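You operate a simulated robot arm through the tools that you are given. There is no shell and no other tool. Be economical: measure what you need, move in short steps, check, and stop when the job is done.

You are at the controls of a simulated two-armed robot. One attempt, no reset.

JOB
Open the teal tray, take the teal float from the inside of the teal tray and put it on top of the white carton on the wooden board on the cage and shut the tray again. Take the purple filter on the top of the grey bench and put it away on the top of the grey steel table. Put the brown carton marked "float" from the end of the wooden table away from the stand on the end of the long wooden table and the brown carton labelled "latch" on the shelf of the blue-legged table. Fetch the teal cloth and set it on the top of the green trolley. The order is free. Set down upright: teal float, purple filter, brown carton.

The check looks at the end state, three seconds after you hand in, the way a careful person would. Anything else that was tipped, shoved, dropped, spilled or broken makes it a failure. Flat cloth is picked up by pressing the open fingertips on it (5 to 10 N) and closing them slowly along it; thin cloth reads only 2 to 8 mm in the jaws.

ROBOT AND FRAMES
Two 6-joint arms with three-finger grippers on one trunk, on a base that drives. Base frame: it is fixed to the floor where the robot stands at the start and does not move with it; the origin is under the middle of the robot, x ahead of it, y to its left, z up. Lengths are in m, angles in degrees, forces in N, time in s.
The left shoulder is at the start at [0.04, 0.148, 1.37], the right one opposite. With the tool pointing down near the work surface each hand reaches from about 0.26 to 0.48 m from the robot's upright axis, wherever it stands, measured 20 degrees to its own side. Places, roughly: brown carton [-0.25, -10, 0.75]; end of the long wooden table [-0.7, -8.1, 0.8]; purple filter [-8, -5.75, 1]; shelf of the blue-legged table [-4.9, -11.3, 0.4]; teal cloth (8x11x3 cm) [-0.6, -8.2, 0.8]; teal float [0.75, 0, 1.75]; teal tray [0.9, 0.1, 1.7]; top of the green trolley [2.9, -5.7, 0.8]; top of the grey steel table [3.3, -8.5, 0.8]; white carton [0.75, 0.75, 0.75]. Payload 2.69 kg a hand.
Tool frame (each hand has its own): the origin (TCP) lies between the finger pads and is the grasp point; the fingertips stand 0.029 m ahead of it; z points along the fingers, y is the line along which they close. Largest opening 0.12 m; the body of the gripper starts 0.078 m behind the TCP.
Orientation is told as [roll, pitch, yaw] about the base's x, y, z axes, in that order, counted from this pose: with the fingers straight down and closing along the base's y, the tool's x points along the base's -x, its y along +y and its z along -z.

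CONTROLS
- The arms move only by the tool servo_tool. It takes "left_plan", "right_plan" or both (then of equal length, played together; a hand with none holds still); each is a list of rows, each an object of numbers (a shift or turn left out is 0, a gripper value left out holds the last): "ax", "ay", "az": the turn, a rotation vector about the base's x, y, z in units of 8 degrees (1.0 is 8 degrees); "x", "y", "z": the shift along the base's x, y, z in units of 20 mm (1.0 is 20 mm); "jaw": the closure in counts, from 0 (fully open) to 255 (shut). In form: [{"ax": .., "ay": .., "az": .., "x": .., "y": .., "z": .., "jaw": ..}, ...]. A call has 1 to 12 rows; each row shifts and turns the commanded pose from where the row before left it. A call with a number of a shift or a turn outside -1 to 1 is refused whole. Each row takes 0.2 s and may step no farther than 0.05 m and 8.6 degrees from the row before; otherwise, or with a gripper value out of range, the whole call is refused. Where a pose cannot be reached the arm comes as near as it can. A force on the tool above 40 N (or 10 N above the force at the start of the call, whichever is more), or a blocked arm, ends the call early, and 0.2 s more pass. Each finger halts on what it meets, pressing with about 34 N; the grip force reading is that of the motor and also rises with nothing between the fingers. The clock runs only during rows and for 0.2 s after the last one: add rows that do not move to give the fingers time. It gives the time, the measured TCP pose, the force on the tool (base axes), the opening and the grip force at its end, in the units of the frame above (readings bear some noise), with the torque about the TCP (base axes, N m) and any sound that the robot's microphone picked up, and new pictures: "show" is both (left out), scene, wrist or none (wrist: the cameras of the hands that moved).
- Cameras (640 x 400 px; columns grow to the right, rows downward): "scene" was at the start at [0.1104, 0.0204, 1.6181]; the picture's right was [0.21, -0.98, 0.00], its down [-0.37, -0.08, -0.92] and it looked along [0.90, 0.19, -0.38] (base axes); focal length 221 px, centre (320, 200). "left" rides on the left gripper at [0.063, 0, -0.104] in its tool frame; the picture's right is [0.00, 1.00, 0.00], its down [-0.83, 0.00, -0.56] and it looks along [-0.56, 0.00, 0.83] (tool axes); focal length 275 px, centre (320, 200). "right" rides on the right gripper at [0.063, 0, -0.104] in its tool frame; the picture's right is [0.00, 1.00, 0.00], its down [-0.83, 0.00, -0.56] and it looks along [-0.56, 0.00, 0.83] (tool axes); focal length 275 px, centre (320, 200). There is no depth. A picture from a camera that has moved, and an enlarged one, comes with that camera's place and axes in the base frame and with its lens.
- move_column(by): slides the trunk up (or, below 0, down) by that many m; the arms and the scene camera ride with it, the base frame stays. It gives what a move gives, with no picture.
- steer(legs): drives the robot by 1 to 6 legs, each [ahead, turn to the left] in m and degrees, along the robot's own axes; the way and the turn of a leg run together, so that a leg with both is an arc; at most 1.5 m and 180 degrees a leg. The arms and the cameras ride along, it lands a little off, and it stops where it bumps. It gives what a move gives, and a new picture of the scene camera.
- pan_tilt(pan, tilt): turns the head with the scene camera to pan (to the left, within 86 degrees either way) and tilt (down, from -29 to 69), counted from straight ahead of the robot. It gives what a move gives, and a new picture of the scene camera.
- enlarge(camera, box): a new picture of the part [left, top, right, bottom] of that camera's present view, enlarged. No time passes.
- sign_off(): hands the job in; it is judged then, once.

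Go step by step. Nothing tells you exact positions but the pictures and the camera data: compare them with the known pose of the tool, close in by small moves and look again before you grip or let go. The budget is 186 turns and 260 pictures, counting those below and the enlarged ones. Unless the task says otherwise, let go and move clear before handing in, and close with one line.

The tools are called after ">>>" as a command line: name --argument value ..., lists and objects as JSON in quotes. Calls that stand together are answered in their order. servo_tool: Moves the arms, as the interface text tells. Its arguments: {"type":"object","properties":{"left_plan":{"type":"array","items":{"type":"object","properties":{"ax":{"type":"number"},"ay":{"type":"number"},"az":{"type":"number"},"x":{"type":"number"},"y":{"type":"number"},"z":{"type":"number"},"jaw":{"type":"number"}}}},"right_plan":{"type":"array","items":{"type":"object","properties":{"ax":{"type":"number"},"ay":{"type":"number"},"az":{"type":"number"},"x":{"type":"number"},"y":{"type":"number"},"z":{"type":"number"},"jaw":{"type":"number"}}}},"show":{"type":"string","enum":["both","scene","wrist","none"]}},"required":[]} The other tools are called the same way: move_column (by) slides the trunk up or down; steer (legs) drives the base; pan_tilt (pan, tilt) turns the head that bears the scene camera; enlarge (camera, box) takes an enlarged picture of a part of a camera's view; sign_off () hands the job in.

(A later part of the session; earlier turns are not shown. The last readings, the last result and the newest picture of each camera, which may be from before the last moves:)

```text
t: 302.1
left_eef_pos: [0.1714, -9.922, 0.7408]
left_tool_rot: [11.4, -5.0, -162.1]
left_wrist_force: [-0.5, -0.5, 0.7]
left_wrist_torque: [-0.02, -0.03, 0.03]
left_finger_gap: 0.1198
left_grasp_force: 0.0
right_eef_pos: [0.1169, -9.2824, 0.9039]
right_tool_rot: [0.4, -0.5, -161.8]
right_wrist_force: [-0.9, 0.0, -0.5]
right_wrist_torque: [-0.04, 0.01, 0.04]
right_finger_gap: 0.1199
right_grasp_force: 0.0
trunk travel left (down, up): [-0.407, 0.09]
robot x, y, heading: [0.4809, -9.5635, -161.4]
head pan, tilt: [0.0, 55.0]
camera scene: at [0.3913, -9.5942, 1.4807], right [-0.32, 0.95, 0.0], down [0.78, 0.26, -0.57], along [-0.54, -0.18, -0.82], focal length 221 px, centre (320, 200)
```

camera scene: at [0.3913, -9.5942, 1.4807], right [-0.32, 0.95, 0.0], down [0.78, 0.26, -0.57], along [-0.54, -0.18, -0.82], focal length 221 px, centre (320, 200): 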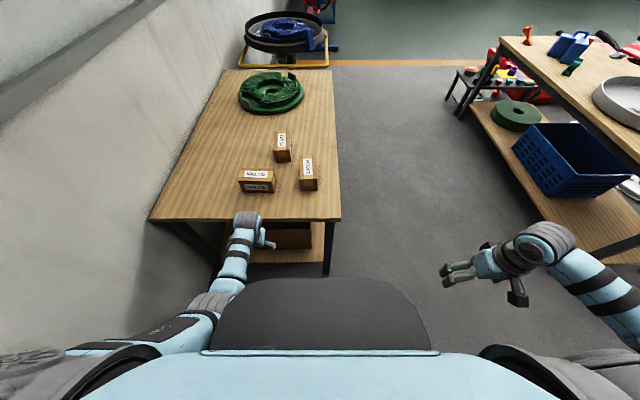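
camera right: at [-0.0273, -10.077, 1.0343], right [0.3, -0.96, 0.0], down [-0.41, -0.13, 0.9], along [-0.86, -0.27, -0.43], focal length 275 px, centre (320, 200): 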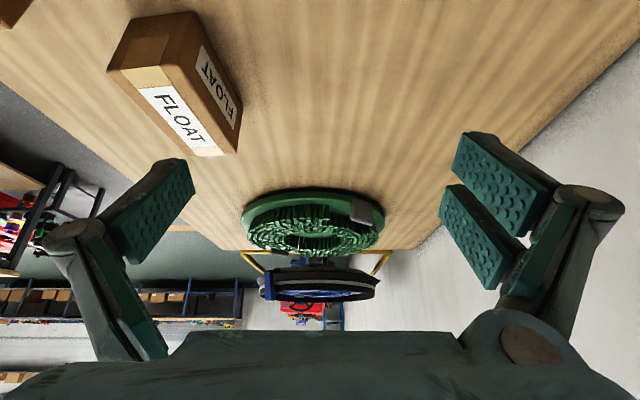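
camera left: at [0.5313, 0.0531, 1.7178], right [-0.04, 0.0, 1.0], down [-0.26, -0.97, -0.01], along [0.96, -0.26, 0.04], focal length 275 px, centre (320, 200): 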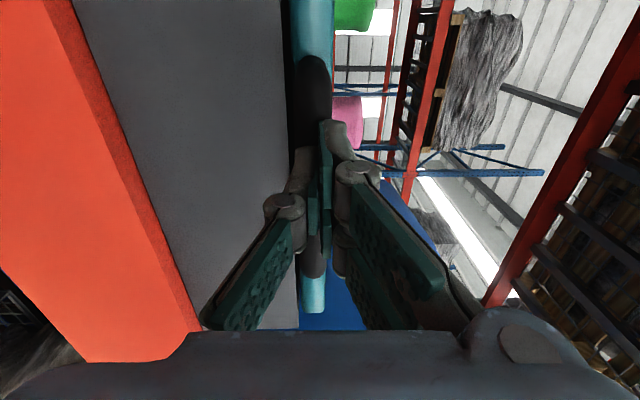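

Now I have a clean view of the table end with all three cartons. I'll raise the left hand and flip it to point forward with the camera on top, and bring the right hand over the LATCH line.

>>> servo_tool --left_plan '[{"z": 1}, {"z": 1}, {"z": 1}, {"z": 1}, {"z": 1}, {"z": 1}, {"z": 1, "ax": -0.664, "ay": -0.223, "az": -0.7}, {"z": 1, "ax": -0.664, "ay": -0.223, "az": -0.7}, {"z": 1, "ax": -0.664, "ay": -0.223, "az": -0.7}, {"z": 1, "ax": -0.664, "ay": -0.223, "az": -0.7}, {"z": 1, "ax": -0.664, "ay": -0.223, "az": -0.7}, {"z": 1, "ax": -0.664, "ay": -0.223, "az": -0.7}]' --right_plan '[{"z": 0.8}, {"z": 0.8}, {"z": 0.8}, {"z": 0.8, "x": -0.27, "y": -0.8}, {"z": 0.8, "x": -0.27, "y": -0.8}, {"z": 0.5, "x": -0.27, "y": -0.8}, {"x": -0.27, "y": -0.8}, {"x": -0.27, "y": -0.8}, {"x": -0.27, "y": -0.8}, {"x": -0.27, "y": -0.8}, {"x": -0.27, "y": -0.8}, {"x": -0.27, "y": -0.8}]' --show "none"

>>> servo_tool --left_plan '[{"z": 0.5, "ax": -0.664, "ay": -0.223, "az": -0.7}, {"z": 0.5, "ax": -0.664, "ay": -0.223, "az": -0.7}, {"z": 0.5, "ax": -0.664, "ay": -0.223, "az": -0.7}, {"z": 0.5, "ax": -0.664, "ay": -0.223, "az": -0.7}, {"z": 0.5, "ax": -0.664, "ay": -0.223, "az": -0.7}, {"z": 0.5, "ax": -0.664, "ay": -0.223, "az": -0.7}, {"ax": -0.664, "ay": -0.223, "az": -0.7}, {"ax": -0.664, "ay": -0.223, "az": -0.7}, {"ax": -0.664, "ay": -0.223, "az": -0.7}, {"ax": -0.664, "ay": -0.223, "az": -0.7}, {"ax": -0.664, "ay": -0.223, "az": -0.7}, {"ax": -0.664, "ay": -0.223, "az": -0.7}]' --right_plan '[{"x": -0.27, "y": -0.8}, {"x": -0.27, "y": -0.8}, {"x": -0.27, "y": -0.8}, {"x": -0.27, "y": -0.8}, {"x": -0.27, "y": -0.8}, {"x": -0.27, "y": -0.8}, {"x": -0.27, "y": -0.8}, {"x": -0.27, "y": -0.8}, {"x": -0.27, "y": -0.8}, {}, {}, {}]' --show "scene"

```text
t: 304.5
left_eef_pos: [0.1973, -9.9916, 0.967]
left_tool_rot: [45.9, 5.8, 173.5]
left_wrist_force: [0.2, -0.4, 0.5]
left_wrist_torque: [0.01, -0.03, -0.03]
left_finger_gap: 0.1199
left_grasp_force: 0.1
right_eef_pos: [0.1023, -9.3271, 0.9934]
right_tool_rot: [0.6, -0.6, -161.8]
right_wrist_force: [0.6, 0.5, 0.0]
right_wrist_torque: [-0.02, -0.02, 0.05]
right_finger_gap: 0.12
right_grasp_force: 0.0
right hand out of reach, approached as far as the arm can: row 7, 8, 9, 10, 11
trunk travel left (down, up): [-0.407, 0.09]
robot x, y, heading: [0.4796, -9.5642, -161.4]
head pan, tilt: [0.0, 55.0]
stopped in row 11 (left hand): the arm was blocked; the commanded pose is now the measured one
```

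```text
t: 305.7
left_eef_pos: [0.199, -10.03, 1.0467]
left_tool_rot: [74.6, 23.9, 156.2]
left_wrist_force: [0.3, 0.6, -0.3]
left_wrist_torque: [0.0, 0.02, 0.01]
left_finger_gap: 0.1198
left_grasp_force: 0.0
right_eef_pos: [0.1031, -9.3289, 0.9932]
right_tool_rot: [0.6, -0.7, -161.7]
right_wrist_force: [0.1, 0.1, 0.2]
right_wrist_torque: [0.01, 0.0, 0.0]
right_finger_gap: 0.1201
right_grasp_force: 0.0
right hand out of reach, approached as far as the arm can: row 1, 2, 3, 4, 5
trunk travel left (down, up): [-0.407, 0.09]
robot x, y, heading: [0.4797, -9.564, -161.3]
head pan, tilt: [0.0, 55.0]
stopped in row 5 (left hand): the arm was blocked; the commanded pose is now the measured one
camera scene: at [0.3933, -9.5943, 1.4801], right [-0.32, 0.95, 0.0], down [0.77, 0.26, -0.57], along [-0.54, -0.18, -0.82], focal length 221 px, centre (320, 200)
```

scene: 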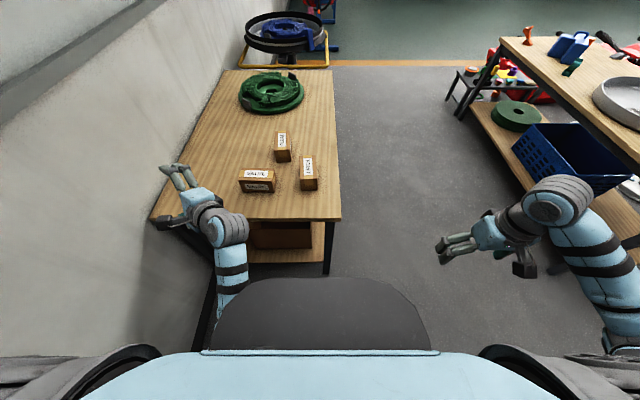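

The left elbow is up against the table edge. I'll back off for room, then finish posing the arms with the hands higher.

>>> steer --legs '[[-0.3, 0]]'

>>> servo_tool --left_plan '[{"z": 1}, {"z": 1}, {"z": 1, "ax": -0.664, "ay": -0.223, "az": -0.7}, {"z": 1, "ax": -0.664, "ay": -0.223, "az": -0.7}, {"z": 1, "ax": -0.664, "ay": -0.223, "az": -0.7}, {"z": 1, "ax": -0.664, "ay": -0.223, "az": -0.7}, {"z": 1, "ax": -0.664, "ay": -0.223, "az": -0.7}, {"z": 1, "ax": -0.664, "ay": -0.223, "az": -0.7}, {"z": 1, "ax": -0.664, "ay": -0.223, "az": -0.7}, {"z": 1, "ax": -0.664, "ay": -0.223, "az": -0.7}, {"ax": -0.664, "ay": -0.223, "az": -0.7}, {"ax": -0.664, "ay": -0.223, "az": -0.7}]' --right_plan '[{"x": -0.9, "y": -0.3, "z": 0.3}, {"x": -0.9, "y": -0.3, "z": 0.3}, {"x": -0.9, "y": -0.3, "z": 0.3}, {"x": -0.9, "y": -0.3, "z": 0.3}, {"x": -0.9, "y": -0.3, "z": 0.3}, {"x": -0.9, "y": -0.3, "z": 0.3}, {"x": -0.9, "y": -0.3}, {"x": -0.9, "y": -0.3}, {"x": -0.5, "y": -0.85}, {"x": -0.5, "y": -0.85}, {"x": -0.2, "y": -0.95}, {"x": -0.2, "y": -0.95}]' --show "none"

>>> servo_tool --left_plan '[{"ax": -0.664, "ay": -0.223, "az": -0.7}, {"ax": -0.664, "ay": -0.223, "az": -0.7}, {"ax": -0.664, "ay": -0.223, "az": -0.7}, {"x": 0.2, "y": 0.9}, {"x": 0.2, "y": 0.9}, {}, {}, {}]' --right_plan '[{"x": 0.3, "y": -0.95}, {"x": 0.3, "y": -0.95}, {"x": 0.3, "y": -0.95}, {"x": 0.3, "y": -0.95}, {"x": 0.3, "y": -0.95}, {"x": 0.3, "y": -0.95}, {"x": 0.3, "y": -0.95}, {"x": 0.3, "y": -0.95}]' --show "both"

```text
t: 307.7
left_eef_pos: [0.481, -9.9344, 1.0464]
left_tool_rot: [74.6, 24.1, 156.1]
left_wrist_force: [-0.1, -0.3, -0.3]
left_wrist_torque: [-0.01, 0.01, 0.01]
left_finger_gap: 0.1199
left_grasp_force: 0.1
right_eef_pos: [0.3836, -9.2327, 0.9923]
right_tool_rot: [0.5, -0.4, -161.6]
right_wrist_force: [-0.4, 0.1, -0.4]
right_wrist_torque: [0.0, -0.01, 0.0]
right_finger_gap: 0.1201
right_grasp_force: 0.0
trunk travel left (down, up): [-0.407, 0.09]
robot x, y, heading: [0.7633, -9.4707, -161.0]
head pan, tilt: [0.0, 55.0]
camera scene: at [0.6732, -9.4983, 1.4805], right [-0.32, 0.95, 0.0], down [0.78, 0.27, -0.57], along [-0.54, -0.19, -0.82], focal length 221 px, centre (320, 200)
```

scene: 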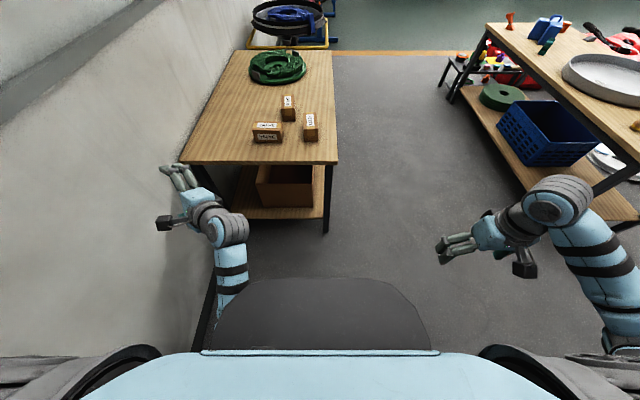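

```text
t: 310.3
left_eef_pos: [0.4429, -9.8962, 1.2404]
left_tool_rot: [118.9, 70.0, 132.6]
left_wrist_force: [0.6, -0.4, -1.7]
left_wrist_torque: [-0.03, 0.04, 0.02]
left_finger_gap: 0.12
left_grasp_force: 0.0
left hand out of reach, approached as far as the arm can: row 7, 8, 9, 11, 12
right_eef_pos: [0.3008, -9.208, 0.9564]
right_tool_rot: [0.7, -0.7, -161.6]
right_wrist_force: [0.9, -0.4, 0.1]
right_wrist_torque: [0.02, 0.02, 0.05]
right_finger_gap: 0.1202
right_grasp_force: 0.0
right hand out of reach, approached as far as the arm can: row 1, 2, 3, 4, 5, 6, 7, 8, 9, 10, 11, 12
trunk travel left (down, up): [-0.407, 0.09]
robot x, y, heading: [0.7655, -9.4655, -160.9]
head pan, tilt: [0.0, 55.0]
```

```text
t: 312.1
left_eef_pos: [0.425, -9.837, 1.2357]
left_tool_rot: [142.0, 81.6, 143.0]
left_wrist_force: [0.1, 0.2, 0.5]
left_wrist_torque: [0.01, 0.01, -0.01]
left_finger_gap: 0.1201
left_grasp_force: 0.0
left hand out of reach, approached as far as the arm can: row 1, 2, 3, 4, 5
right_eef_pos: [0.3589, -9.2755, 0.8876]
right_tool_rot: [0.7, -0.8, -161.6]
right_wrist_force: [0.1, -0.4, 0.1]
right_wrist_torque: [0.01, -0.04, 0.0]
right_finger_gap: 0.12
right_grasp_force: 0.0
right hand out of reach, approached as far as the arm can: row 1, 2, 3, 4, 5, 6, 7, 8
trunk travel left (down, up): [-0.407, 0.09]
robot x, y, heading: [0.7671, -9.4682, -160.9]
head pan, tilt: [0.0, 55.0]
camera scene: at [0.6757, -9.4981, 1.4806], right [-0.32, 0.95, 0.0], down [0.78, 0.27, -0.57], along [-0.54, -0.19, -0.82], focal length 221 px, centre (320, 200)
camera right: at [0.4205, -9.2551, 0.9904], right [0.32, -0.95, 0.01], down [-0.78, -0.26, 0.57], along [-0.53, -0.19, -0.82], focal length 275 px, centre (320, 200)
camera left: at [0.534, -9.8407, 1.2878], right [-0.01, 1.0, 0.09], down [0.45, 0.08, -0.89], along [-0.89, 0.03, -0.45], focal length 275 px, centre (320, 200)
```

scene: 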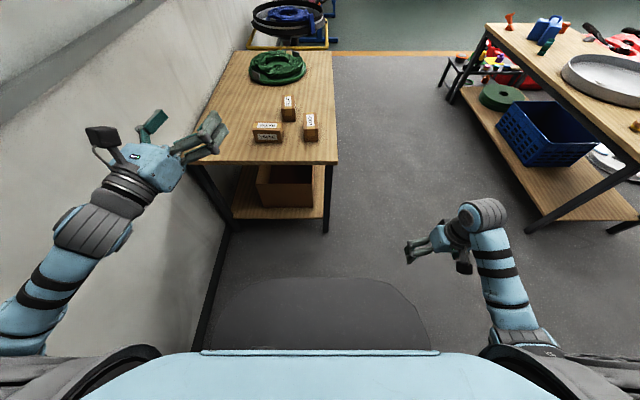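
right: 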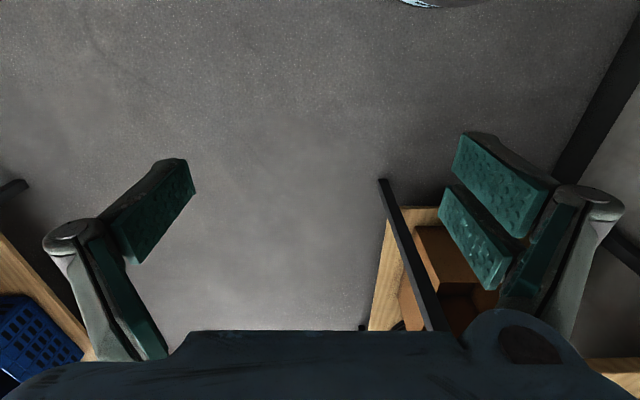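
left: 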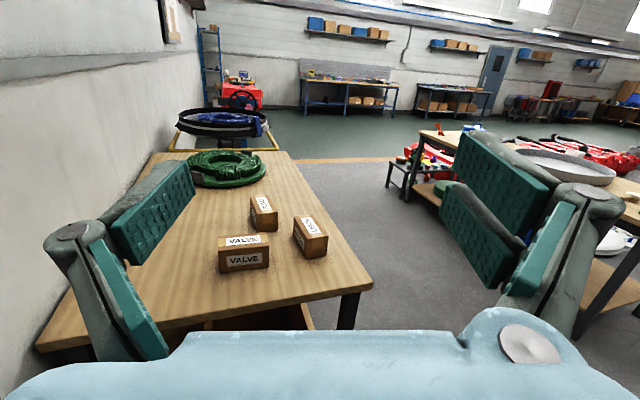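

The left arm is now in a good elbow-up posture. I'll use it to take LATCH first: aim it along the table axis, pitch it about 35° down, then approach.

>>> servo_tool --left_plan '[{"az": 0.42, "ax": 0.286, "ay": -0.827, "x": -0.25, "y": 0.6}, {"az": 0.42, "ax": 0.286, "ay": -0.827, "x": -0.25, "y": 0.6}, {"az": 0.42, "ax": 0.286, "ay": -0.827, "x": -0.25, "y": 0.6}, {"az": 0.42, "ax": 0.286, "ay": -0.827, "x": -0.25, "y": 0.6}, {"az": 0.42, "ax": 0.286, "ay": -0.827, "x": -0.25, "y": 0.6}, {"az": 0.42, "ax": 0.286, "ay": -0.827, "x": -0.25, "y": 0.6}]' --show "none"

>>> steer --legs '[[0.29, -1]]'

>>> enlarge --camera "left" --box '[0, 0, 640, 400]'

```text
t: 313.5
left_eef_pos: [0.3383, -9.8222, 1.2002]
left_tool_rot: [15.8, 53.4, 39.9]
left_wrist_force: [-0.9, 0.8, 0.4]
left_wrist_torque: [0.0, 0.0, -0.03]
left_finger_gap: 0.1198
left_grasp_force: 0.0
left hand out of reach, approached as far as the arm can: row 1, 2, 5, 6
right_eef_pos: [0.3591, -9.2755, 0.8876]
right_tool_rot: [0.7, -0.7, -161.6]
right_wrist_force: [-0.3, -0.3, 0.4]
right_wrist_torque: [0.01, 0.01, 0.01]
right_finger_gap: 0.1199
right_grasp_force: 0.0
trunk travel left (down, up): [-0.407, 0.09]
robot x, y, heading: [0.7633, -9.4702, -160.9]
head pan, tilt: [0.0, 55.0]
```

```text
t: 315.5
left_eef_pos: [0.0647, -9.9015, 1.2027]
left_tool_rot: [15.9, 53.8, 39.0]
left_wrist_force: [-0.2, -0.5, -0.5]
left_wrist_torque: [-0.01, 0.06, -0.03]
left_finger_gap: 0.1203
left_grasp_force: 0.0
right_eef_pos: [0.0948, -9.3572, 0.8872]
right_tool_rot: [0.7, -0.9, -162.8]
right_wrist_force: [0.1, -0.3, 0.4]
right_wrist_torque: [0.01, -0.03, -0.02]
right_finger_gap: 0.1197
right_grasp_force: 0.2
trunk travel left (down, up): [-0.407, 0.09]
robot x, y, heading: [0.495, -9.5577, -162.4]
head pan, tilt: [0.0, 55.0]
camera scene: at [0.4073, -9.5844, 1.4809], right [-0.3, 0.95, 0.0], down [0.78, 0.25, -0.57], along [-0.55, -0.17, -0.82], focal length 221 px, centre (320, 200)
```

scene: 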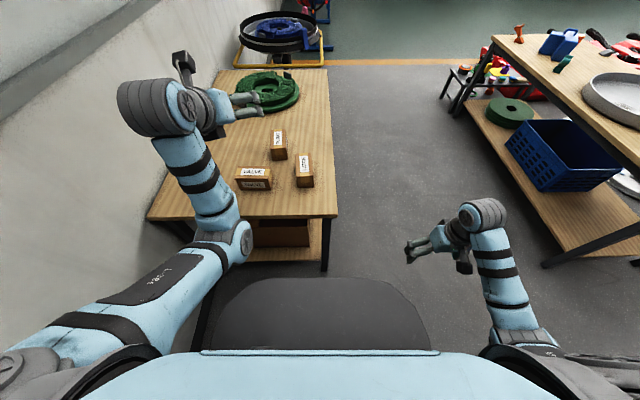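

```text
1.00 times, centred on (320, 200) of left (not enlarged: the box is as wide or as high as the picture)
camera zoom: at [0.115, -9.8964, 1.3141], right [-0.43, 0.89, 0.16], down [0.82, 0.46, -0.35], along [-0.39, -0.02, -0.92], focal length 275 px, centre (320, 200)
```

zoom: 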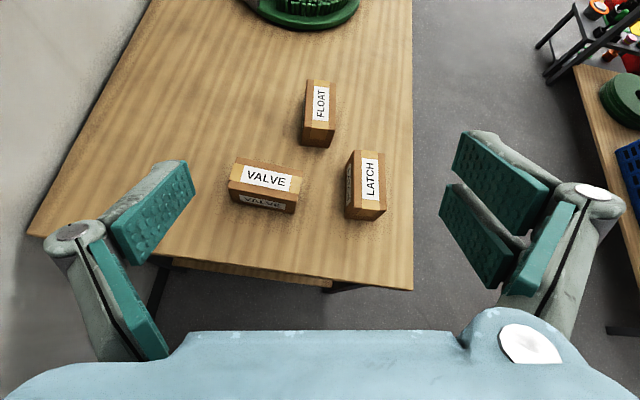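

Excellent overhead view: LATCH is at about (−0.18, −9.836). I'll creep in 5 cm, level the tool's roll, extend over LATCH, and then descend with the trunk.

>>> steer --legs '[[0.05, 0]]'

>>> servo_tool --left_plan '[{"ax": -0.55, "ay": -0.19, "az": -0.4, "x": -0.89, "y": 0.43, "z": -0.85}, {"ax": -0.55, "ay": -0.19, "az": -0.4, "x": -0.89, "y": 0.43, "z": -0.85}, {"x": -0.89, "y": 0.43, "z": -0.85}, {"x": -0.89, "y": 0.43, "z": -0.85}, {"x": -0.89, "y": 0.43, "z": -0.85}, {"x": -0.89, "y": 0.43, "z": -0.85}, {"x": -0.89, "y": 0.43, "z": -0.85}, {"x": -0.89, "y": 0.43, "z": -0.85}, {"x": -0.89, "y": 0.43, "z": -0.85}, {"x": -0.89, "y": 0.43, "z": -0.85}]' --show "both"

```text
t: 316.4
left_eef_pos: [0.0246, -9.9142, 1.2063]
left_tool_rot: [16.1, 54.0, 39.1]
left_wrist_force: [1.2, 1.1, 0.4]
left_wrist_torque: [0.0, 0.01, -0.04]
left_finger_gap: 0.1199
left_grasp_force: 0.0
right_eef_pos: [0.0509, -9.3701, 0.8901]
right_tool_rot: [0.7, -1.2, -162.7]
right_wrist_force: [1.0, 0.4, 0.8]
right_wrist_torque: [-0.02, 0.09, 0.0]
right_finger_gap: 0.1198
right_grasp_force: 0.1
trunk travel left (down, up): [-0.407, 0.09]
robot x, y, heading: [0.4461, -9.5765, -162.3]
head pan, tilt: [0.0, 55.0]
camera scene: at [0.3681, -9.5969, 1.4814], right [-0.3, 0.95, 0.0], down [0.78, 0.25, -0.58], along [-0.55, -0.18, -0.81], focal length 221 px, centre (320, 200)
```

scene: 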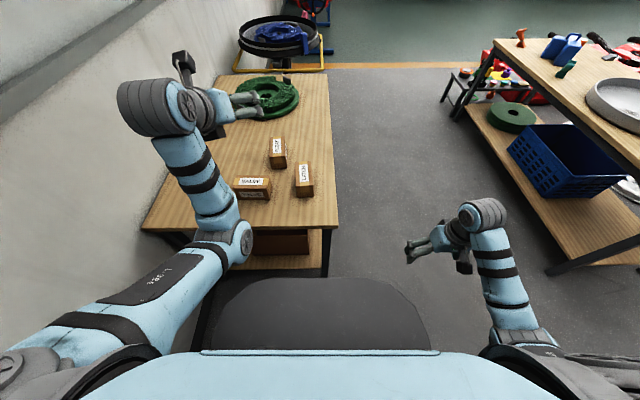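

```text
t: 318.6
left_eef_pos: [0.0077, -10.0022, 1.048]
left_tool_rot: [1.2, 55.4, 21.0]
left_wrist_force: [0.5, 0.0, 1.0]
left_wrist_torque: [-0.05, -0.01, 0.03]
left_finger_gap: 0.1198
left_grasp_force: 0.0
left hand out of reach, approached as far as the arm can: row 1, 2, 3, 4, 5, 6, 7, 8, 9, 10
right_eef_pos: [0.0465, -9.3711, 0.8882]
right_tool_rot: [0.6, -0.7, -162.7]
right_wrist_force: [-0.1, 0.5, -0.2]
right_wrist_torque: [0.01, -0.01, 0.04]
right_finger_gap: 0.1201
right_grasp_force: 0.0
trunk travel left (down, up): [-0.407, 0.09]
robot x, y, heading: [0.4479, -9.5736, -162.4]
head pan, tilt: [0.0, 55.0]
camera scene: at [0.357, -9.6005, 1.4807], right [-0.3, 0.95, 0.0], down [0.78, 0.25, -0.57], along [-0.55, -0.17, -0.82], focal length 221 px, centre (320, 200)
camera left: at [0.0543, -9.9861, 1.1601], right [-0.34, 0.94, 0.01], down [0.87, 0.32, -0.37], along [-0.35, -0.12, -0.93], focal length 275 px, centre (320, 200)
```

scene: 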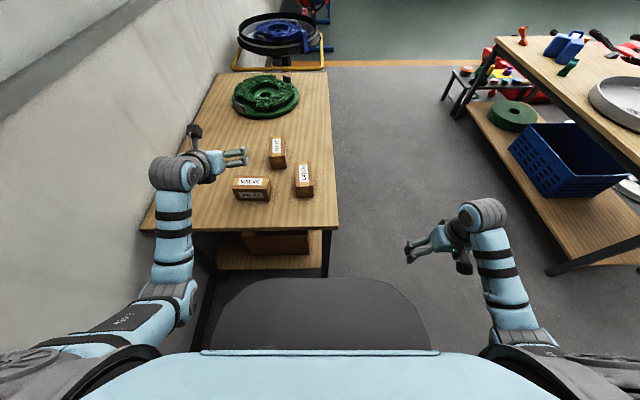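
left: 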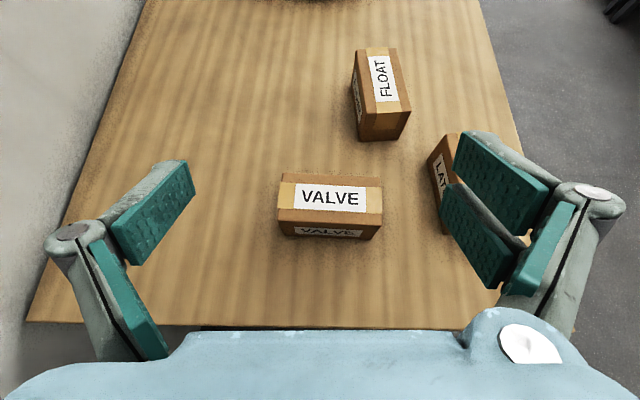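

Comparing views taken at two trunk heights, the black bumper is at z≈0.66 and sticks out only about 0.31 m, so I can get much closer to tables than I thought. The best stance is the table's front, with both hands pointing down and closing front-to-back. Driving there now.

>>> steer --legs '[[-0.2, 0], [0, -90], [0.6, 0], [0, 90], [0.87, 0], [0, 90]]'

>>> servo_tool --left_plan '[{"ax": 0.95, "ay": 0.31, "z": 0.5}, {"ax": 0.95, "ay": 0.31, "z": 0.5}, {"ax": 0.95, "ay": 0.31, "z": 0.5}, {"ax": 0.95, "ay": 0.31}, {"ax": 0.95, "ay": 0.31}, {"ax": 0.95, "ay": 0.31}, {"ax": 0.85, "ay": 0.28}, {"az": 1}, {"az": 1}, {"az": 1}, {"az": 1}, {"az": 1}]' --right_plan '[{"z": 0.6}, {"z": 0.6}, {"z": 0.6}, {"z": 0.6}, {"az": -1}, {"az": -1}, {"az": -1}, {"az": -1}, {"az": -1}, {"az": -1}, {"az": -1}, {"az": -1}]' --show "none"

>>> servo_tool --left_plan '[{"az": 1}, {"az": 1}, {"az": 1}, {"az": 1}, {"az": 1}, {"az": 1}, {"az": 0.25}]' --right_plan '[{"az": -1}, {"az": -1}, {"az": -1}, {"az": -0.25}, {}, {}, {}]' --show "both"

```text
t: 339.0
left_eef_pos: [0.0952, -9.6372, 1.0487]
left_tool_rot: [1.3, 55.5, 114.6]
left_wrist_force: [-1.7, -0.5, 0.6]
left_wrist_torque: [0.0, -0.03, 0.0]
left_finger_gap: 0.1202
left_grasp_force: 0.1
right_eef_pos: [-0.537, -9.6392, 0.8882]
right_tool_rot: [0.7, -0.7, -69.2]
right_wrist_force: [-1.0, -0.1, -0.3]
right_wrist_torque: [0.02, 0.0, -0.03]
right_finger_gap: 0.1198
right_grasp_force: 0.1
trunk travel left (down, up): [-0.407, 0.09]
robot x, y, heading: [-0.3598, -9.2286, -68.7]
head pan, tilt: [0.0, 55.0]
camera scene: at [-0.3281, -9.3127, 1.4807], right [-0.93, -0.36, 0.0], down [-0.3, 0.76, -0.57], along [0.21, -0.53, -0.82], focal length 221 px, centre (320, 200)
```

scene: 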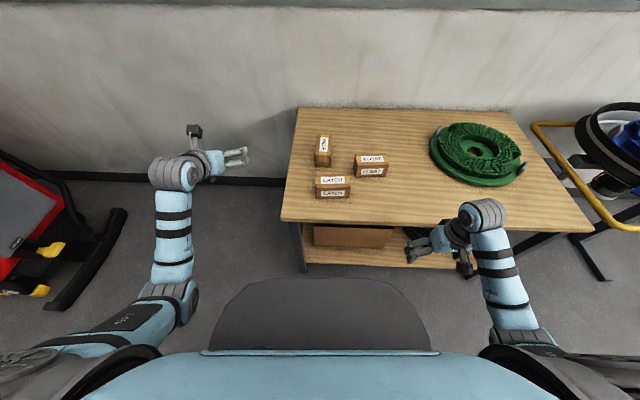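

```text
t: 341.6
left_eef_pos: [0.1517, -9.4178, 0.9243]
left_tool_rot: [-3.7, 0.6, 151.8]
left_wrist_force: [-0.1, 0.0, 0.0]
left_wrist_torque: [0.03, 0.01, 0.0]
left_finger_gap: 0.1201
left_grasp_force: 0.0
left hand out of reach, approached as far as the arm can: row 1, 2, 3, 4, 5, 6, 7, 8, 10, 12
right_eef_pos: [-0.5623, -9.6381, 0.9156]
right_tool_rot: [1.0, -0.6, -133.3]
right_wrist_force: [0.4, 0.4, -0.1]
right_wrist_torque: [0.01, -0.01, -0.03]
right_finger_gap: 0.1201
right_grasp_force: 0.0
right hand out of reach, approached as far as the arm can: row 1, 2, 3, 4, 11
trunk travel left (down, up): [-0.407, 0.09]
robot x, y, heading: [-0.3593, -9.2279, -68.9]
head pan, tilt: [0.0, 55.0]
```

```text
t: 343.2
left_eef_pos: [0.1529, -9.4168, 0.9207]
left_tool_rot: [-3.8, 0.4, -158.0]
left_wrist_force: [-0.8, 0.3, -0.3]
left_wrist_torque: [0.0, 0.01, 0.05]
left_finger_gap: 0.12
left_grasp_force: 0.1
left hand out of reach, approached as far as the arm can: row 3
right_eef_pos: [-0.5647, -9.6378, 0.9141]
right_tool_rot: [0.8, -0.7, -159.2]
right_wrist_force: [0.1, -1.0, 0.2]
right_wrist_torque: [0.0, -0.03, 0.01]
right_finger_gap: 0.1198
right_grasp_force: 0.1
right hand out of reach, approached as far as the arm can: row 3
trunk travel left (down, up): [-0.407, 0.09]
robot x, y, heading: [-0.3592, -9.2279, -68.7]
head pan, tilt: [0.0, 55.0]
camera scene: at [-0.3279, -9.3126, 1.4807], right [-0.93, -0.36, 0.0], down [-0.3, 0.76, -0.57], along [0.21, -0.53, -0.82], focal length 221 px, centre (320, 200)
camera right: at [-0.5063, -9.6146, 1.0169], right [0.36, -0.93, 0.01], down [-0.77, -0.29, 0.56], along [-0.52, -0.21, -0.82], focal length 275 px, centre (320, 200)
camera left: at [0.2128, -9.401, 1.0274], right [0.37, -0.93, -0.07], down [-0.76, -0.34, 0.55], along [-0.53, -0.15, -0.83], focal length 275 px, centre (320, 200)
```

scene: 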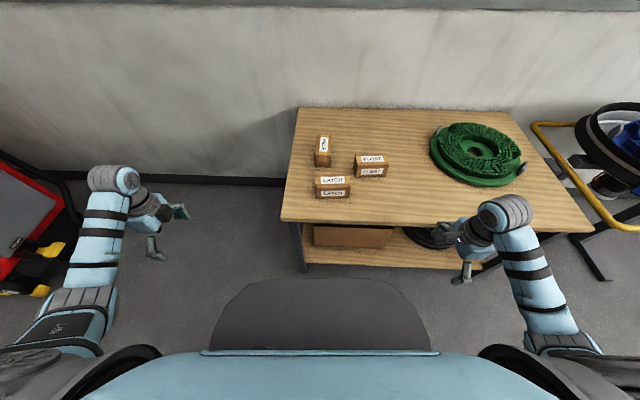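
right: 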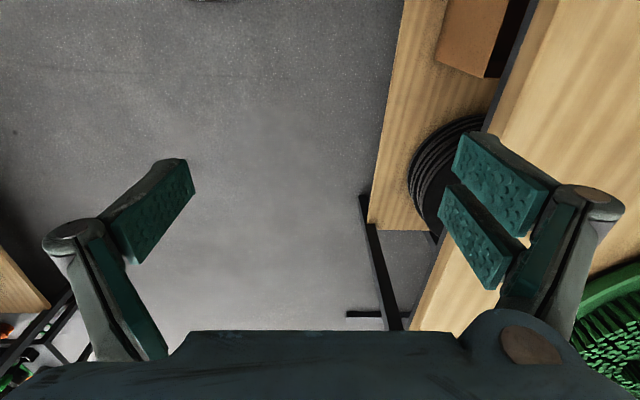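
left: 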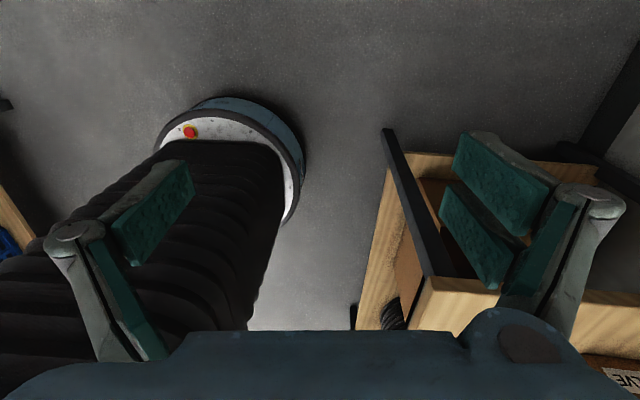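

My left camera shows the real base: a small round disc with radius about 0.27 m. I'll move in to about 0.3 m from the table's front edge with a slight shift right, so FLOAT faces the right hand and LATCH the left.

>>> steer --legs '[[0.11, -45], [0.11, 42]]'

```text
t: 347.6
left_eef_pos: [0.1337, -9.6598, 0.921]
left_tool_rot: [-3.9, 0.3, -161.5]
left_wrist_force: [-1.8, 0.0, 0.4]
left_wrist_torque: [-0.04, -0.08, 0.01]
left_finger_gap: 0.12
left_grasp_force: 0.1
right_eef_pos: [-0.5948, -9.8411, 0.9148]
right_tool_rot: [0.8, -0.5, -162.4]
right_wrist_force: [-0.5, 0.0, 0.4]
right_wrist_torque: [0.03, -0.02, 0.02]
right_finger_gap: 0.1202
right_grasp_force: 0.1
trunk travel left (down, up): [-0.407, 0.09]
robot x, y, heading: [-0.3689, -9.4438, -71.7]
head pan, tilt: [0.0, 55.0]
camera scene: at [-0.3406, -9.5284, 1.4807], right [-0.95, -0.31, 0.0], down [-0.25, 0.78, -0.57], along [0.18, -0.55, -0.82], focal length 221 px, centre (320, 200)
```

scene: 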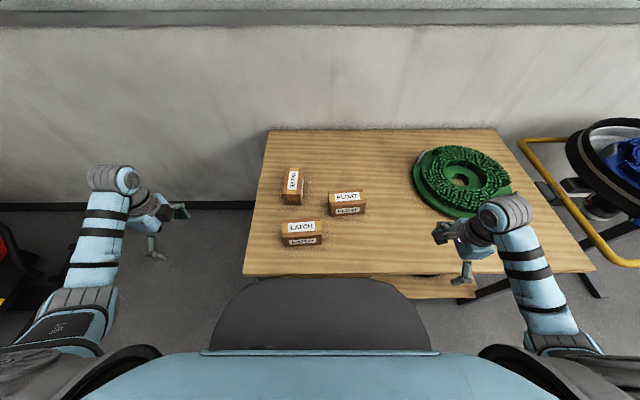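

>>> servo_tool --left_plan '[{"x": -0.87, "y": -0.48}, {"x": -0.87, "y": -0.48}, {"x": -0.87, "y": -0.48}, {"x": -0.87, "y": -0.48}, {"x": -0.87, "y": -0.48}, {"x": -0.87, "y": -0.48}, {"x": -0.87, "y": -0.48}, {"x": -0.87, "y": -0.48}, {"x": -0.87, "y": -0.48}, {"x": -0.87, "y": -0.48}, {"x": -0.87, "y": -0.48}, {"x": -0.87, "y": -0.48}]' --right_plan '[{"x": 0.6, "y": -0.78}, {"x": 0.6, "y": -0.78}, {"x": 0.6, "y": -0.78}, {"x": 0.9, "y": -0.47}, {"x": 0.9, "y": -0.47}, {"x": 0.9, "y": -0.47}, {"x": 0.9, "y": -0.4}, {"x": 0.9, "y": -0.4}, {"x": 0.9, "y": -0.4}, {"x": 0.9, "y": -0.3}, {"x": 0.9, "y": -0.3}, {"x": 0.9, "y": -0.3}]' --show "both"

```text
t: 350.2
left_eef_pos: [-0.0499, -9.7791, 0.8714]
left_tool_rot: [-3.9, 0.4, -161.5]
left_wrist_force: [0.8, -0.4, 0.7]
left_wrist_torque: [0.01, -0.04, -0.04]
left_finger_gap: 0.1201
left_grasp_force: 0.0
left hand out of reach, approached as far as the arm can: row 1, 2, 3, 4, 5, 6, 7, 9
right_eef_pos: [-0.4154, -9.9593, 0.8929]
right_tool_rot: [0.8, -0.7, -162.4]
right_wrist_force: [-0.1, -0.4, 0.6]
right_wrist_torque: [0.01, 0.0, 0.0]
right_finger_gap: 0.1199
right_grasp_force: 0.0
right hand out of reach, approached as far as the arm can: row 1, 2, 3, 4
trunk travel left (down, up): [-0.407, 0.09]
robot x, y, heading: [-0.3692, -9.4429, -71.9]
head pan, tilt: [0.0, 55.0]
camera scene: at [-0.3399, -9.5298, 1.4806], right [-0.95, -0.31, 0.0], down [-0.25, 0.78, -0.57], along [0.18, -0.54, -0.82], focal length 221 px, centre (320, 200)
camera right: at [-0.3546, -9.9402, 0.9958], right [0.31, -0.95, 0.01], down [-0.79, -0.25, 0.57], along [-0.53, -0.18, -0.82], focal length 275 px, centre (320, 200)
camera left: at [0.0117, -9.7665, 0.9774], right [0.31, -0.95, -0.07], down [-0.78, -0.3, 0.55], along [-0.54, -0.12, -0.83], focal length 275 px, centre (320, 200)
```

scene: 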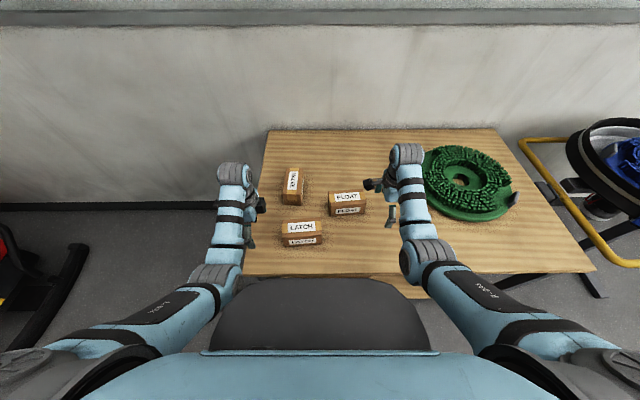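
right: 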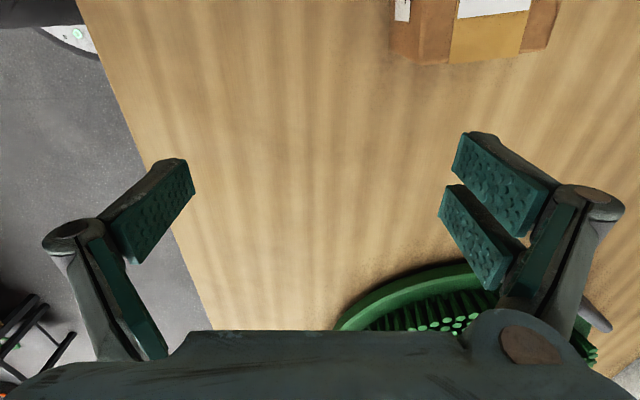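
left: 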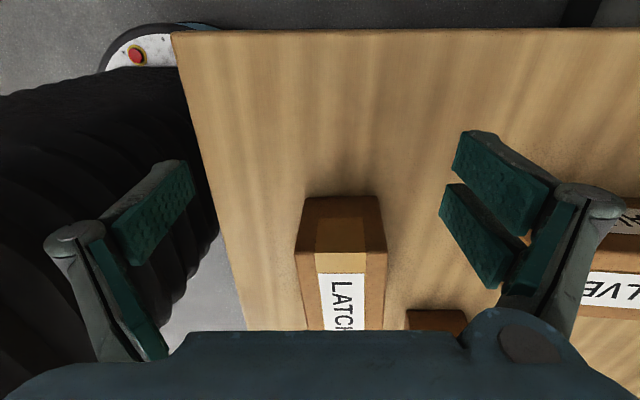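

Both hands are lining up well. I'll move them over the two cartons.

>>> servo_tool --left_plan '[{"z": 0.5, "x": -0.5, "y": -0.25}, {"x": -0.9, "y": -0.4}, {"x": -0.9, "y": -0.4}, {"x": -0.9, "y": -0.4}, {"x": -0.9, "y": -0.4}, {"x": -0.9, "y": -0.4}, {"x": -0.9, "y": -0.4}]' --right_plan '[{"x": 0.886, "y": -0.293}, {"x": 0.886, "y": -0.293}, {"x": 0.886, "y": -0.293}, {"x": 0.886, "y": -0.293}, {"x": 0.886, "y": -0.293}, {"x": 0.886, "y": -0.293}, {"x": 0.886, "y": -0.293}]' --show "both"

```text
t: 352.0
left_eef_pos: [-0.1314, -9.8281, 0.8716]
left_tool_rot: [-3.7, 3.3, -159.5]
left_wrist_force: [0.2, -0.2, 0.2]
left_wrist_torque: [0.03, -0.02, -0.01]
left_finger_gap: 0.1198
left_grasp_force: 0.1
left hand out of reach, approached as far as the arm can: row 1
right_eef_pos: [-0.3001, -9.9901, 0.8981]
right_tool_rot: [0.9, -0.5, -162.5]
right_wrist_force: [0.8, 0.3, -0.3]
right_wrist_torque: [0.01, 0.01, -0.03]
right_finger_gap: 0.1199
right_grasp_force: 0.0
right hand out of reach, approached as far as the arm can: row 6, 7
trunk travel left (down, up): [-0.407, 0.09]
robot x, y, heading: [-0.3679, -9.4406, -72.1]
head pan, tilt: [0.0, 55.0]
stopped in row 7 (left hand): the arm was blocked; the commanded pose is now the measured one
camera scene: at [-0.3402, -9.5292, 1.4806], right [-0.95, -0.31, 0.0], down [-0.25, 0.78, -0.57], along [0.18, -0.55, -0.82], focal length 221 px, centre (320, 200)
camera right: at [-0.2394, -9.9687, 1.0003], right [0.31, -0.95, 0.02], down [-0.79, -0.25, 0.56], along [-0.53, -0.19, -0.83], focal length 275 px, centre (320, 200)
camera left: at [-0.0765, -9.8149, 0.9805], right [0.35, -0.94, -0.07], down [-0.8, -0.33, 0.51], along [-0.5, -0.12, -0.86], focal length 275 px, centre (320, 200)
```

scene: 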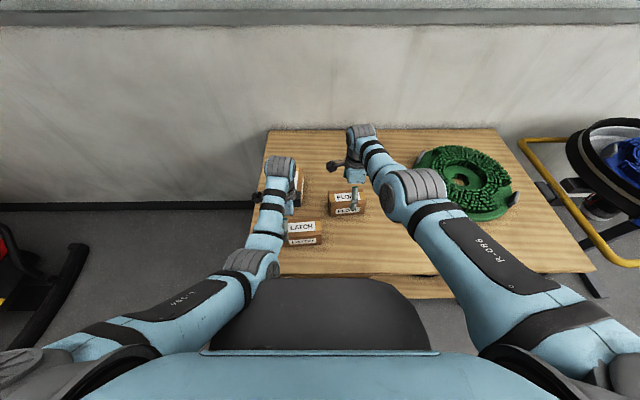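
right: 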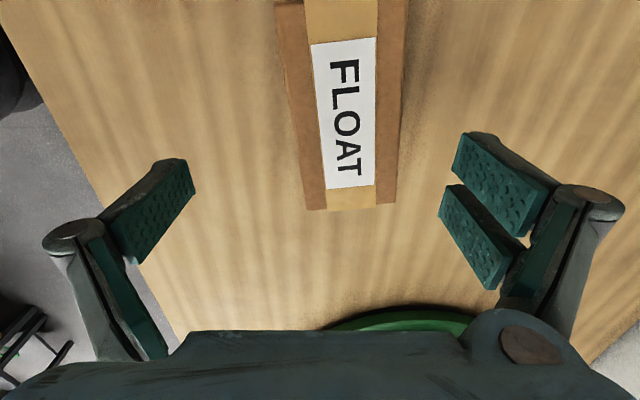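
left: 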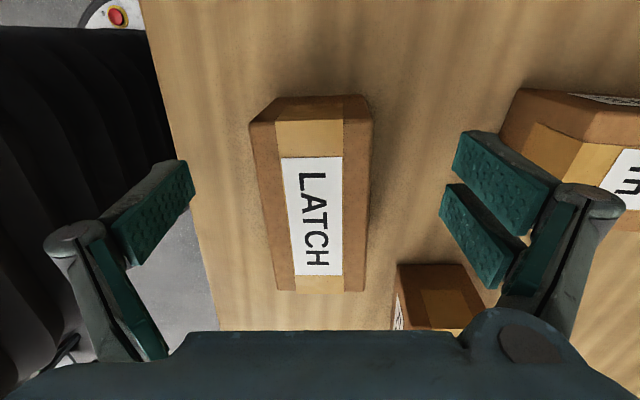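

LATCH is centred between the left fingers. I'll descend with the left hand and grip it.

>>> servo_tool --left_plan '[{"z": -1}, {"z": -1}, {"z": -1}, {"z": -0.9}]' --show "wrist"

```text
t: 353.0
left_eef_pos: [-0.1332, -9.8275, 0.7939]
left_tool_rot: [-3.9, 3.1, -159.6]
left_wrist_force: [0.7, -0.1, -0.2]
left_wrist_torque: [-0.02, 0.01, 0.03]
left_finger_gap: 0.12
left_grasp_force: 0.1
right_eef_pos: [-0.3006, -9.9886, 0.8978]
right_tool_rot: [0.8, -0.6, -162.3]
right_wrist_force: [-0.3, 0.3, 0.4]
right_wrist_torque: [0.0, -0.02, -0.02]
right_finger_gap: 0.12
right_grasp_force: 0.0
trunk travel left (down, up): [-0.407, 0.09]
robot x, y, heading: [-0.3689, -9.4451, -71.9]
head pan, tilt: [0.0, 55.0]
camera left: at [-0.0786, -9.8154, 0.9019], right [0.34, -0.94, -0.07], down [-0.79, -0.33, 0.51], along [-0.5, -0.12, -0.86], focal length 275 px, centre (320, 200)
```

left: 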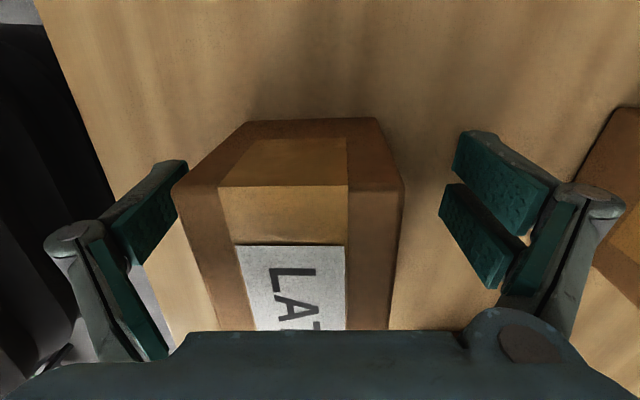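

>>> servo_tool --left_plan '[{"x": -0.15, "y": 0.45}, {"jaw": 60}, {"jaw": 90}, {"jaw": 115}, {"jaw": 140}, {"jaw": 170}, {"jaw": 200}, {}]' --show "wrist"

```text
t: 354.8
left_eef_pos: [-0.1366, -9.819, 0.7937]
left_tool_rot: [-3.8, 3.1, -159.6]
left_wrist_force: [2.1, -2.7, 6.2]
left_wrist_torque: [-0.49, 0.06, 0.22]
left_finger_gap: 0.0677
left_grasp_force: 33.9
right_eef_pos: [-0.3008, -9.9881, 0.8978]
right_tool_rot: [0.8, -0.6, -162.4]
right_wrist_force: [0.6, 0.8, -0.7]
right_wrist_torque: [-0.02, -0.01, 0.0]
right_finger_gap: 0.1202
right_grasp_force: 0.1
trunk travel left (down, up): [-0.407, 0.09]
robot x, y, heading: [-0.3676, -9.4401, -71.7]
head pan, tilt: [0.0, 55.0]
camera left: at [-0.0812, -9.8059, 0.9023], right [0.35, -0.94, -0.07], down [-0.79, -0.33, 0.51], along [-0.5, -0.12, -0.86], focal length 275 px, centre (320, 200)
```

left: 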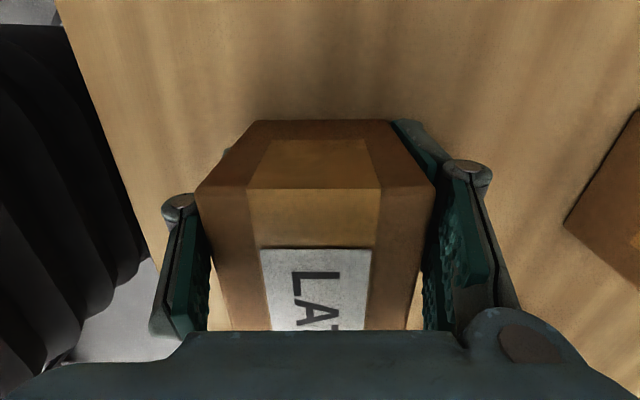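

LATCH is held (68 mm, 34 N). I'll lift it and move it left, out of the way.

>>> servo_tool --left_plan '[{"z": 1}, {"z": 1}, {"z": 1}, {"z": 1}, {"z": 1}, {"x": 0.9, "y": 0.4, "z": 0.5}, {"x": 0.9, "y": 0.4, "z": 0.5}, {"x": 0.9, "y": 0.4}, {"x": 0.9, "y": 0.4}, {"x": 0.9, "y": 0.4}, {"x": 0.9, "y": 0.4}, {"x": 0.9, "y": 0.4}]' --show "none"

>>> move_column --by -0.1

>>> servo_tool --right_plan '[{"x": 0.2, "y": -0.6}, {"x": 0.2, "y": -0.6}, {"x": 0.1, "y": -0.3}]' --show "both"

```text
t: 357.4
left_eef_pos: [-0.0075, -9.7823, 0.8869]
left_tool_rot: [-3.8, 3.1, -159.7]
left_wrist_force: [0.8, -0.2, -3.1]
left_wrist_torque: [0.05, -0.13, 0.0]
left_finger_gap: 0.0678
left_grasp_force: 34.0
left hand out of reach, approached as far as the arm can: row 6, 7, 8, 9, 11
right_eef_pos: [-0.2985, -9.9897, 0.8982]
right_tool_rot: [0.8, -0.7, -162.4]
right_wrist_force: [-0.7, -0.1, -0.1]
right_wrist_torque: [-0.02, 0.02, 0.0]
right_finger_gap: 0.1198
right_grasp_force: 0.1
trunk travel left (down, up): [-0.407, 0.09]
robot x, y, heading: [-0.3654, -9.44, -71.8]
head pan, tilt: [0.0, 55.0]
```

```text
t: 358.8
left_eef_pos: [-0.0085, -9.7847, 0.7913]
left_tool_rot: [-2.8, 3.2, -159.6]
left_wrist_force: [-0.9, 2.5, 15.7]
left_wrist_torque: [-0.61, 0.01, -0.1]
left_finger_gap: 0.0678
left_grasp_force: 34.4
right_eef_pos: [-0.3003, -9.9865, 0.7984]
right_tool_rot: [1.1, -0.5, -162.3]
right_wrist_force: [-0.3, -0.6, -0.6]
right_wrist_torque: [-0.01, -0.04, 0.02]
right_finger_gap: 0.1197
right_grasp_force: 0.1
trunk travel left (down, up): [-0.307, 0.19]
robot x, y, heading: [-0.3704, -9.4416, -72.1]
head pan, tilt: [0.0, 55.0]
stopped: the force on the tool passed its limit at 43 N (the readings are from after the stop); the commanded pose is now the measured one
```

```text
t: 359.6
left_eef_pos: [-0.0086, -9.7845, 0.791]
left_tool_rot: [-2.7, 3.3, -159.6]
left_wrist_force: [2.6, -0.7, 27.2]
left_wrist_torque: [-1.08, -0.03, 0.02]
left_finger_gap: 0.068
left_grasp_force: 34.3
right_eef_pos: [-0.3015, -9.9873, 0.7987]
right_tool_rot: [1.0, -0.5, -162.5]
right_wrist_force: [-0.1, 0.1, 0.2]
right_wrist_torque: [-0.01, 0.01, 0.03]
right_finger_gap: 0.12
right_grasp_force: 0.0
right hand out of reach, approached as far as the arm can: row 1, 2, 3
trunk travel left (down, up): [-0.307, 0.19]
robot x, y, heading: [-0.3675, -9.4404, -71.9]
head pan, tilt: [0.0, 55.0]
camera scene: at [-0.3426, -9.5258, 1.3802], right [-0.95, -0.31, 0.0], down [-0.25, 0.78, -0.58], along [0.18, -0.55, -0.82], focal length 221 px, centre (320, 200)
camera right: at [-0.2409, -9.9666, 0.9011], right [0.31, -0.95, 0.02], down [-0.79, -0.24, 0.56], along [-0.53, -0.19, -0.83], focal length 275 px, centre (320, 200)
```

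scene: 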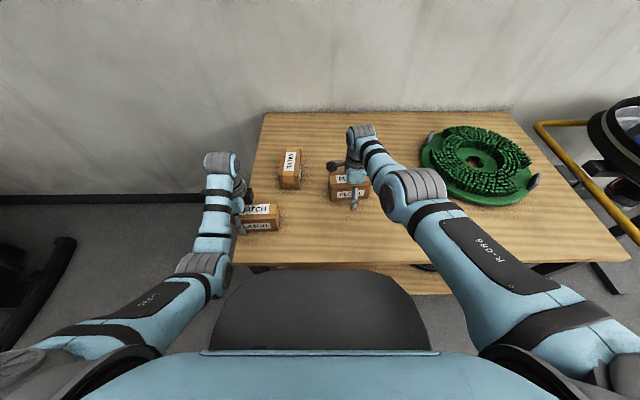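
right: 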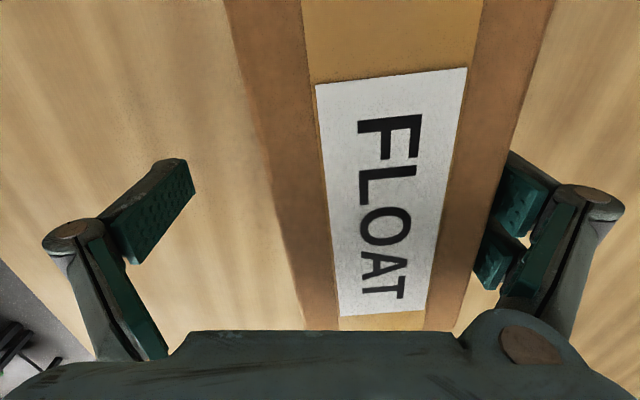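

The trunk move has already brought the right fingers down around FLOAT, while LATCH is pressing on the table. I'll lift the left hand and close the right.

>>> servo_tool --left_plan '[{"z": 0.5}, {"z": 1}, {"z": 1}, {}, {}, {}, {}, {}]' --right_plan '[{}, {"jaw": 60}, {"jaw": 90}, {"jaw": 115}, {"jaw": 140}, {"jaw": 170}, {"jaw": 200}, {}]' --show "wrist"

```text
t: 361.4
left_eef_pos: [0.0009, -9.8085, 0.8102]
left_tool_rot: [-3.1, 3.1, -159.5]
left_wrist_force: [0.7, -0.7, -3.2]
left_wrist_torque: [0.02, -0.12, -0.02]
left_finger_gap: 0.0676
left_grasp_force: 33.9
left hand out of reach, approached as far as the arm can: row 1, 2, 3
right_eef_pos: [-0.2999, -9.9889, 0.7962]
right_tool_rot: [0.8, -0.6, -162.3]
right_wrist_force: [-2.7, -1.3, 4.0]
right_wrist_torque: [-0.03, -0.05, -0.11]
right_finger_gap: 0.0678
right_grasp_force: 33.4
trunk travel left (down, up): [-0.307, 0.19]
robot x, y, heading: [-0.3679, -9.444, -71.8]
head pan, tilt: [0.0, 55.0]
camera right: at [-0.2395, -9.9686, 0.8995], right [0.31, -0.95, 0.02], down [-0.79, -0.25, 0.56], along [-0.53, -0.19, -0.82], focal length 275 px, centre (320, 200)
camera left: at [0.056, -9.7935, 0.9192], right [0.35, -0.94, -0.05], down [-0.8, -0.32, 0.51], along [-0.49, -0.13, -0.86], focal length 275 px, centre (320, 200)
```

right: 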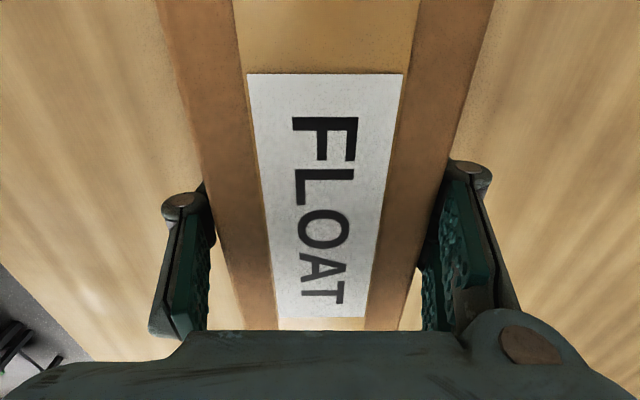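
left: 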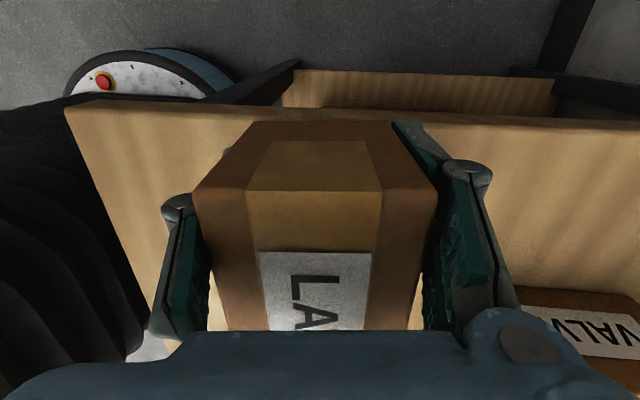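

Both cartons are held. I'll raise them with the trunk and drive round to the long table's end.

>>> move_column --by 0.19

>>> steer --legs '[[-0.12, 0], [0, 125], [0.9, 0], [0, 46], [0.85, 0], [0, 99]]'

```text
t: 363.4
left_eef_pos: [0.0021, -9.8089, 0.9998]
left_tool_rot: [-3.1, 3.2, -159.6]
left_wrist_force: [-0.2, 0.3, -2.7]
left_wrist_torque: [0.04, -0.1, 0.0]
left_finger_gap: 0.0678
left_grasp_force: 34.6
right_eef_pos: [-0.3001, -9.9893, 0.9869]
right_tool_rot: [0.8, -0.5, -162.4]
right_wrist_force: [-0.6, -0.9, -3.1]
right_wrist_torque: [-0.03, 0.03, -0.04]
right_finger_gap: 0.0672
right_grasp_force: 34.4
trunk travel left (down, up): [-0.497, 0.0]
robot x, y, heading: [-0.3656, -9.4399, -71.7]
head pan, tilt: [0.0, 55.0]
```

```text
t: 384.6
left_eef_pos: [-0.3418, -8.1269, 0.9997]
left_tool_rot: [-3.1, 3.2, 108.3]
left_wrist_force: [0.0, 0.0, -2.5]
left_wrist_torque: [-0.1, -0.03, -0.01]
left_finger_gap: 0.0676
left_grasp_force: 34.2
right_eef_pos: [-0.5111, -7.8182, 0.9858]
right_tool_rot: [0.8, -0.7, 105.4]
right_wrist_force: [0.5, 0.4, -2.6]
right_wrist_torque: [0.03, 0.01, 0.01]
right_finger_gap: 0.0678
right_grasp_force: 33.7
trunk travel left (down, up): [-0.497, 0.0]
robot x, y, heading: [0.0419, -7.7699, -164.1]
head pan, tilt: [0.0, 55.0]
camera scene: at [-0.0522, -7.7953, 1.5696], right [-0.27, 0.96, 0.0], down [0.79, 0.23, -0.57], along [-0.55, -0.16, -0.82], focal length 221 px, centre (320, 200)
```

scene: 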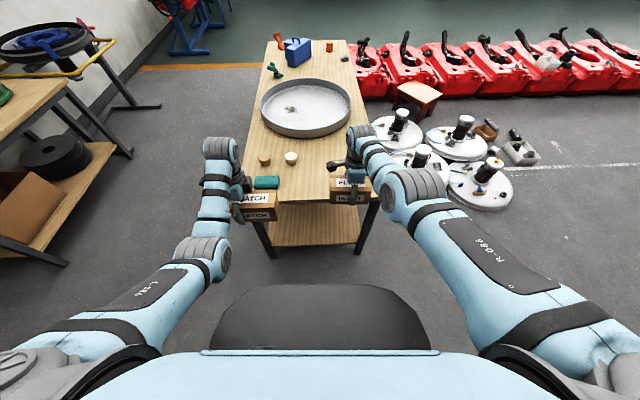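

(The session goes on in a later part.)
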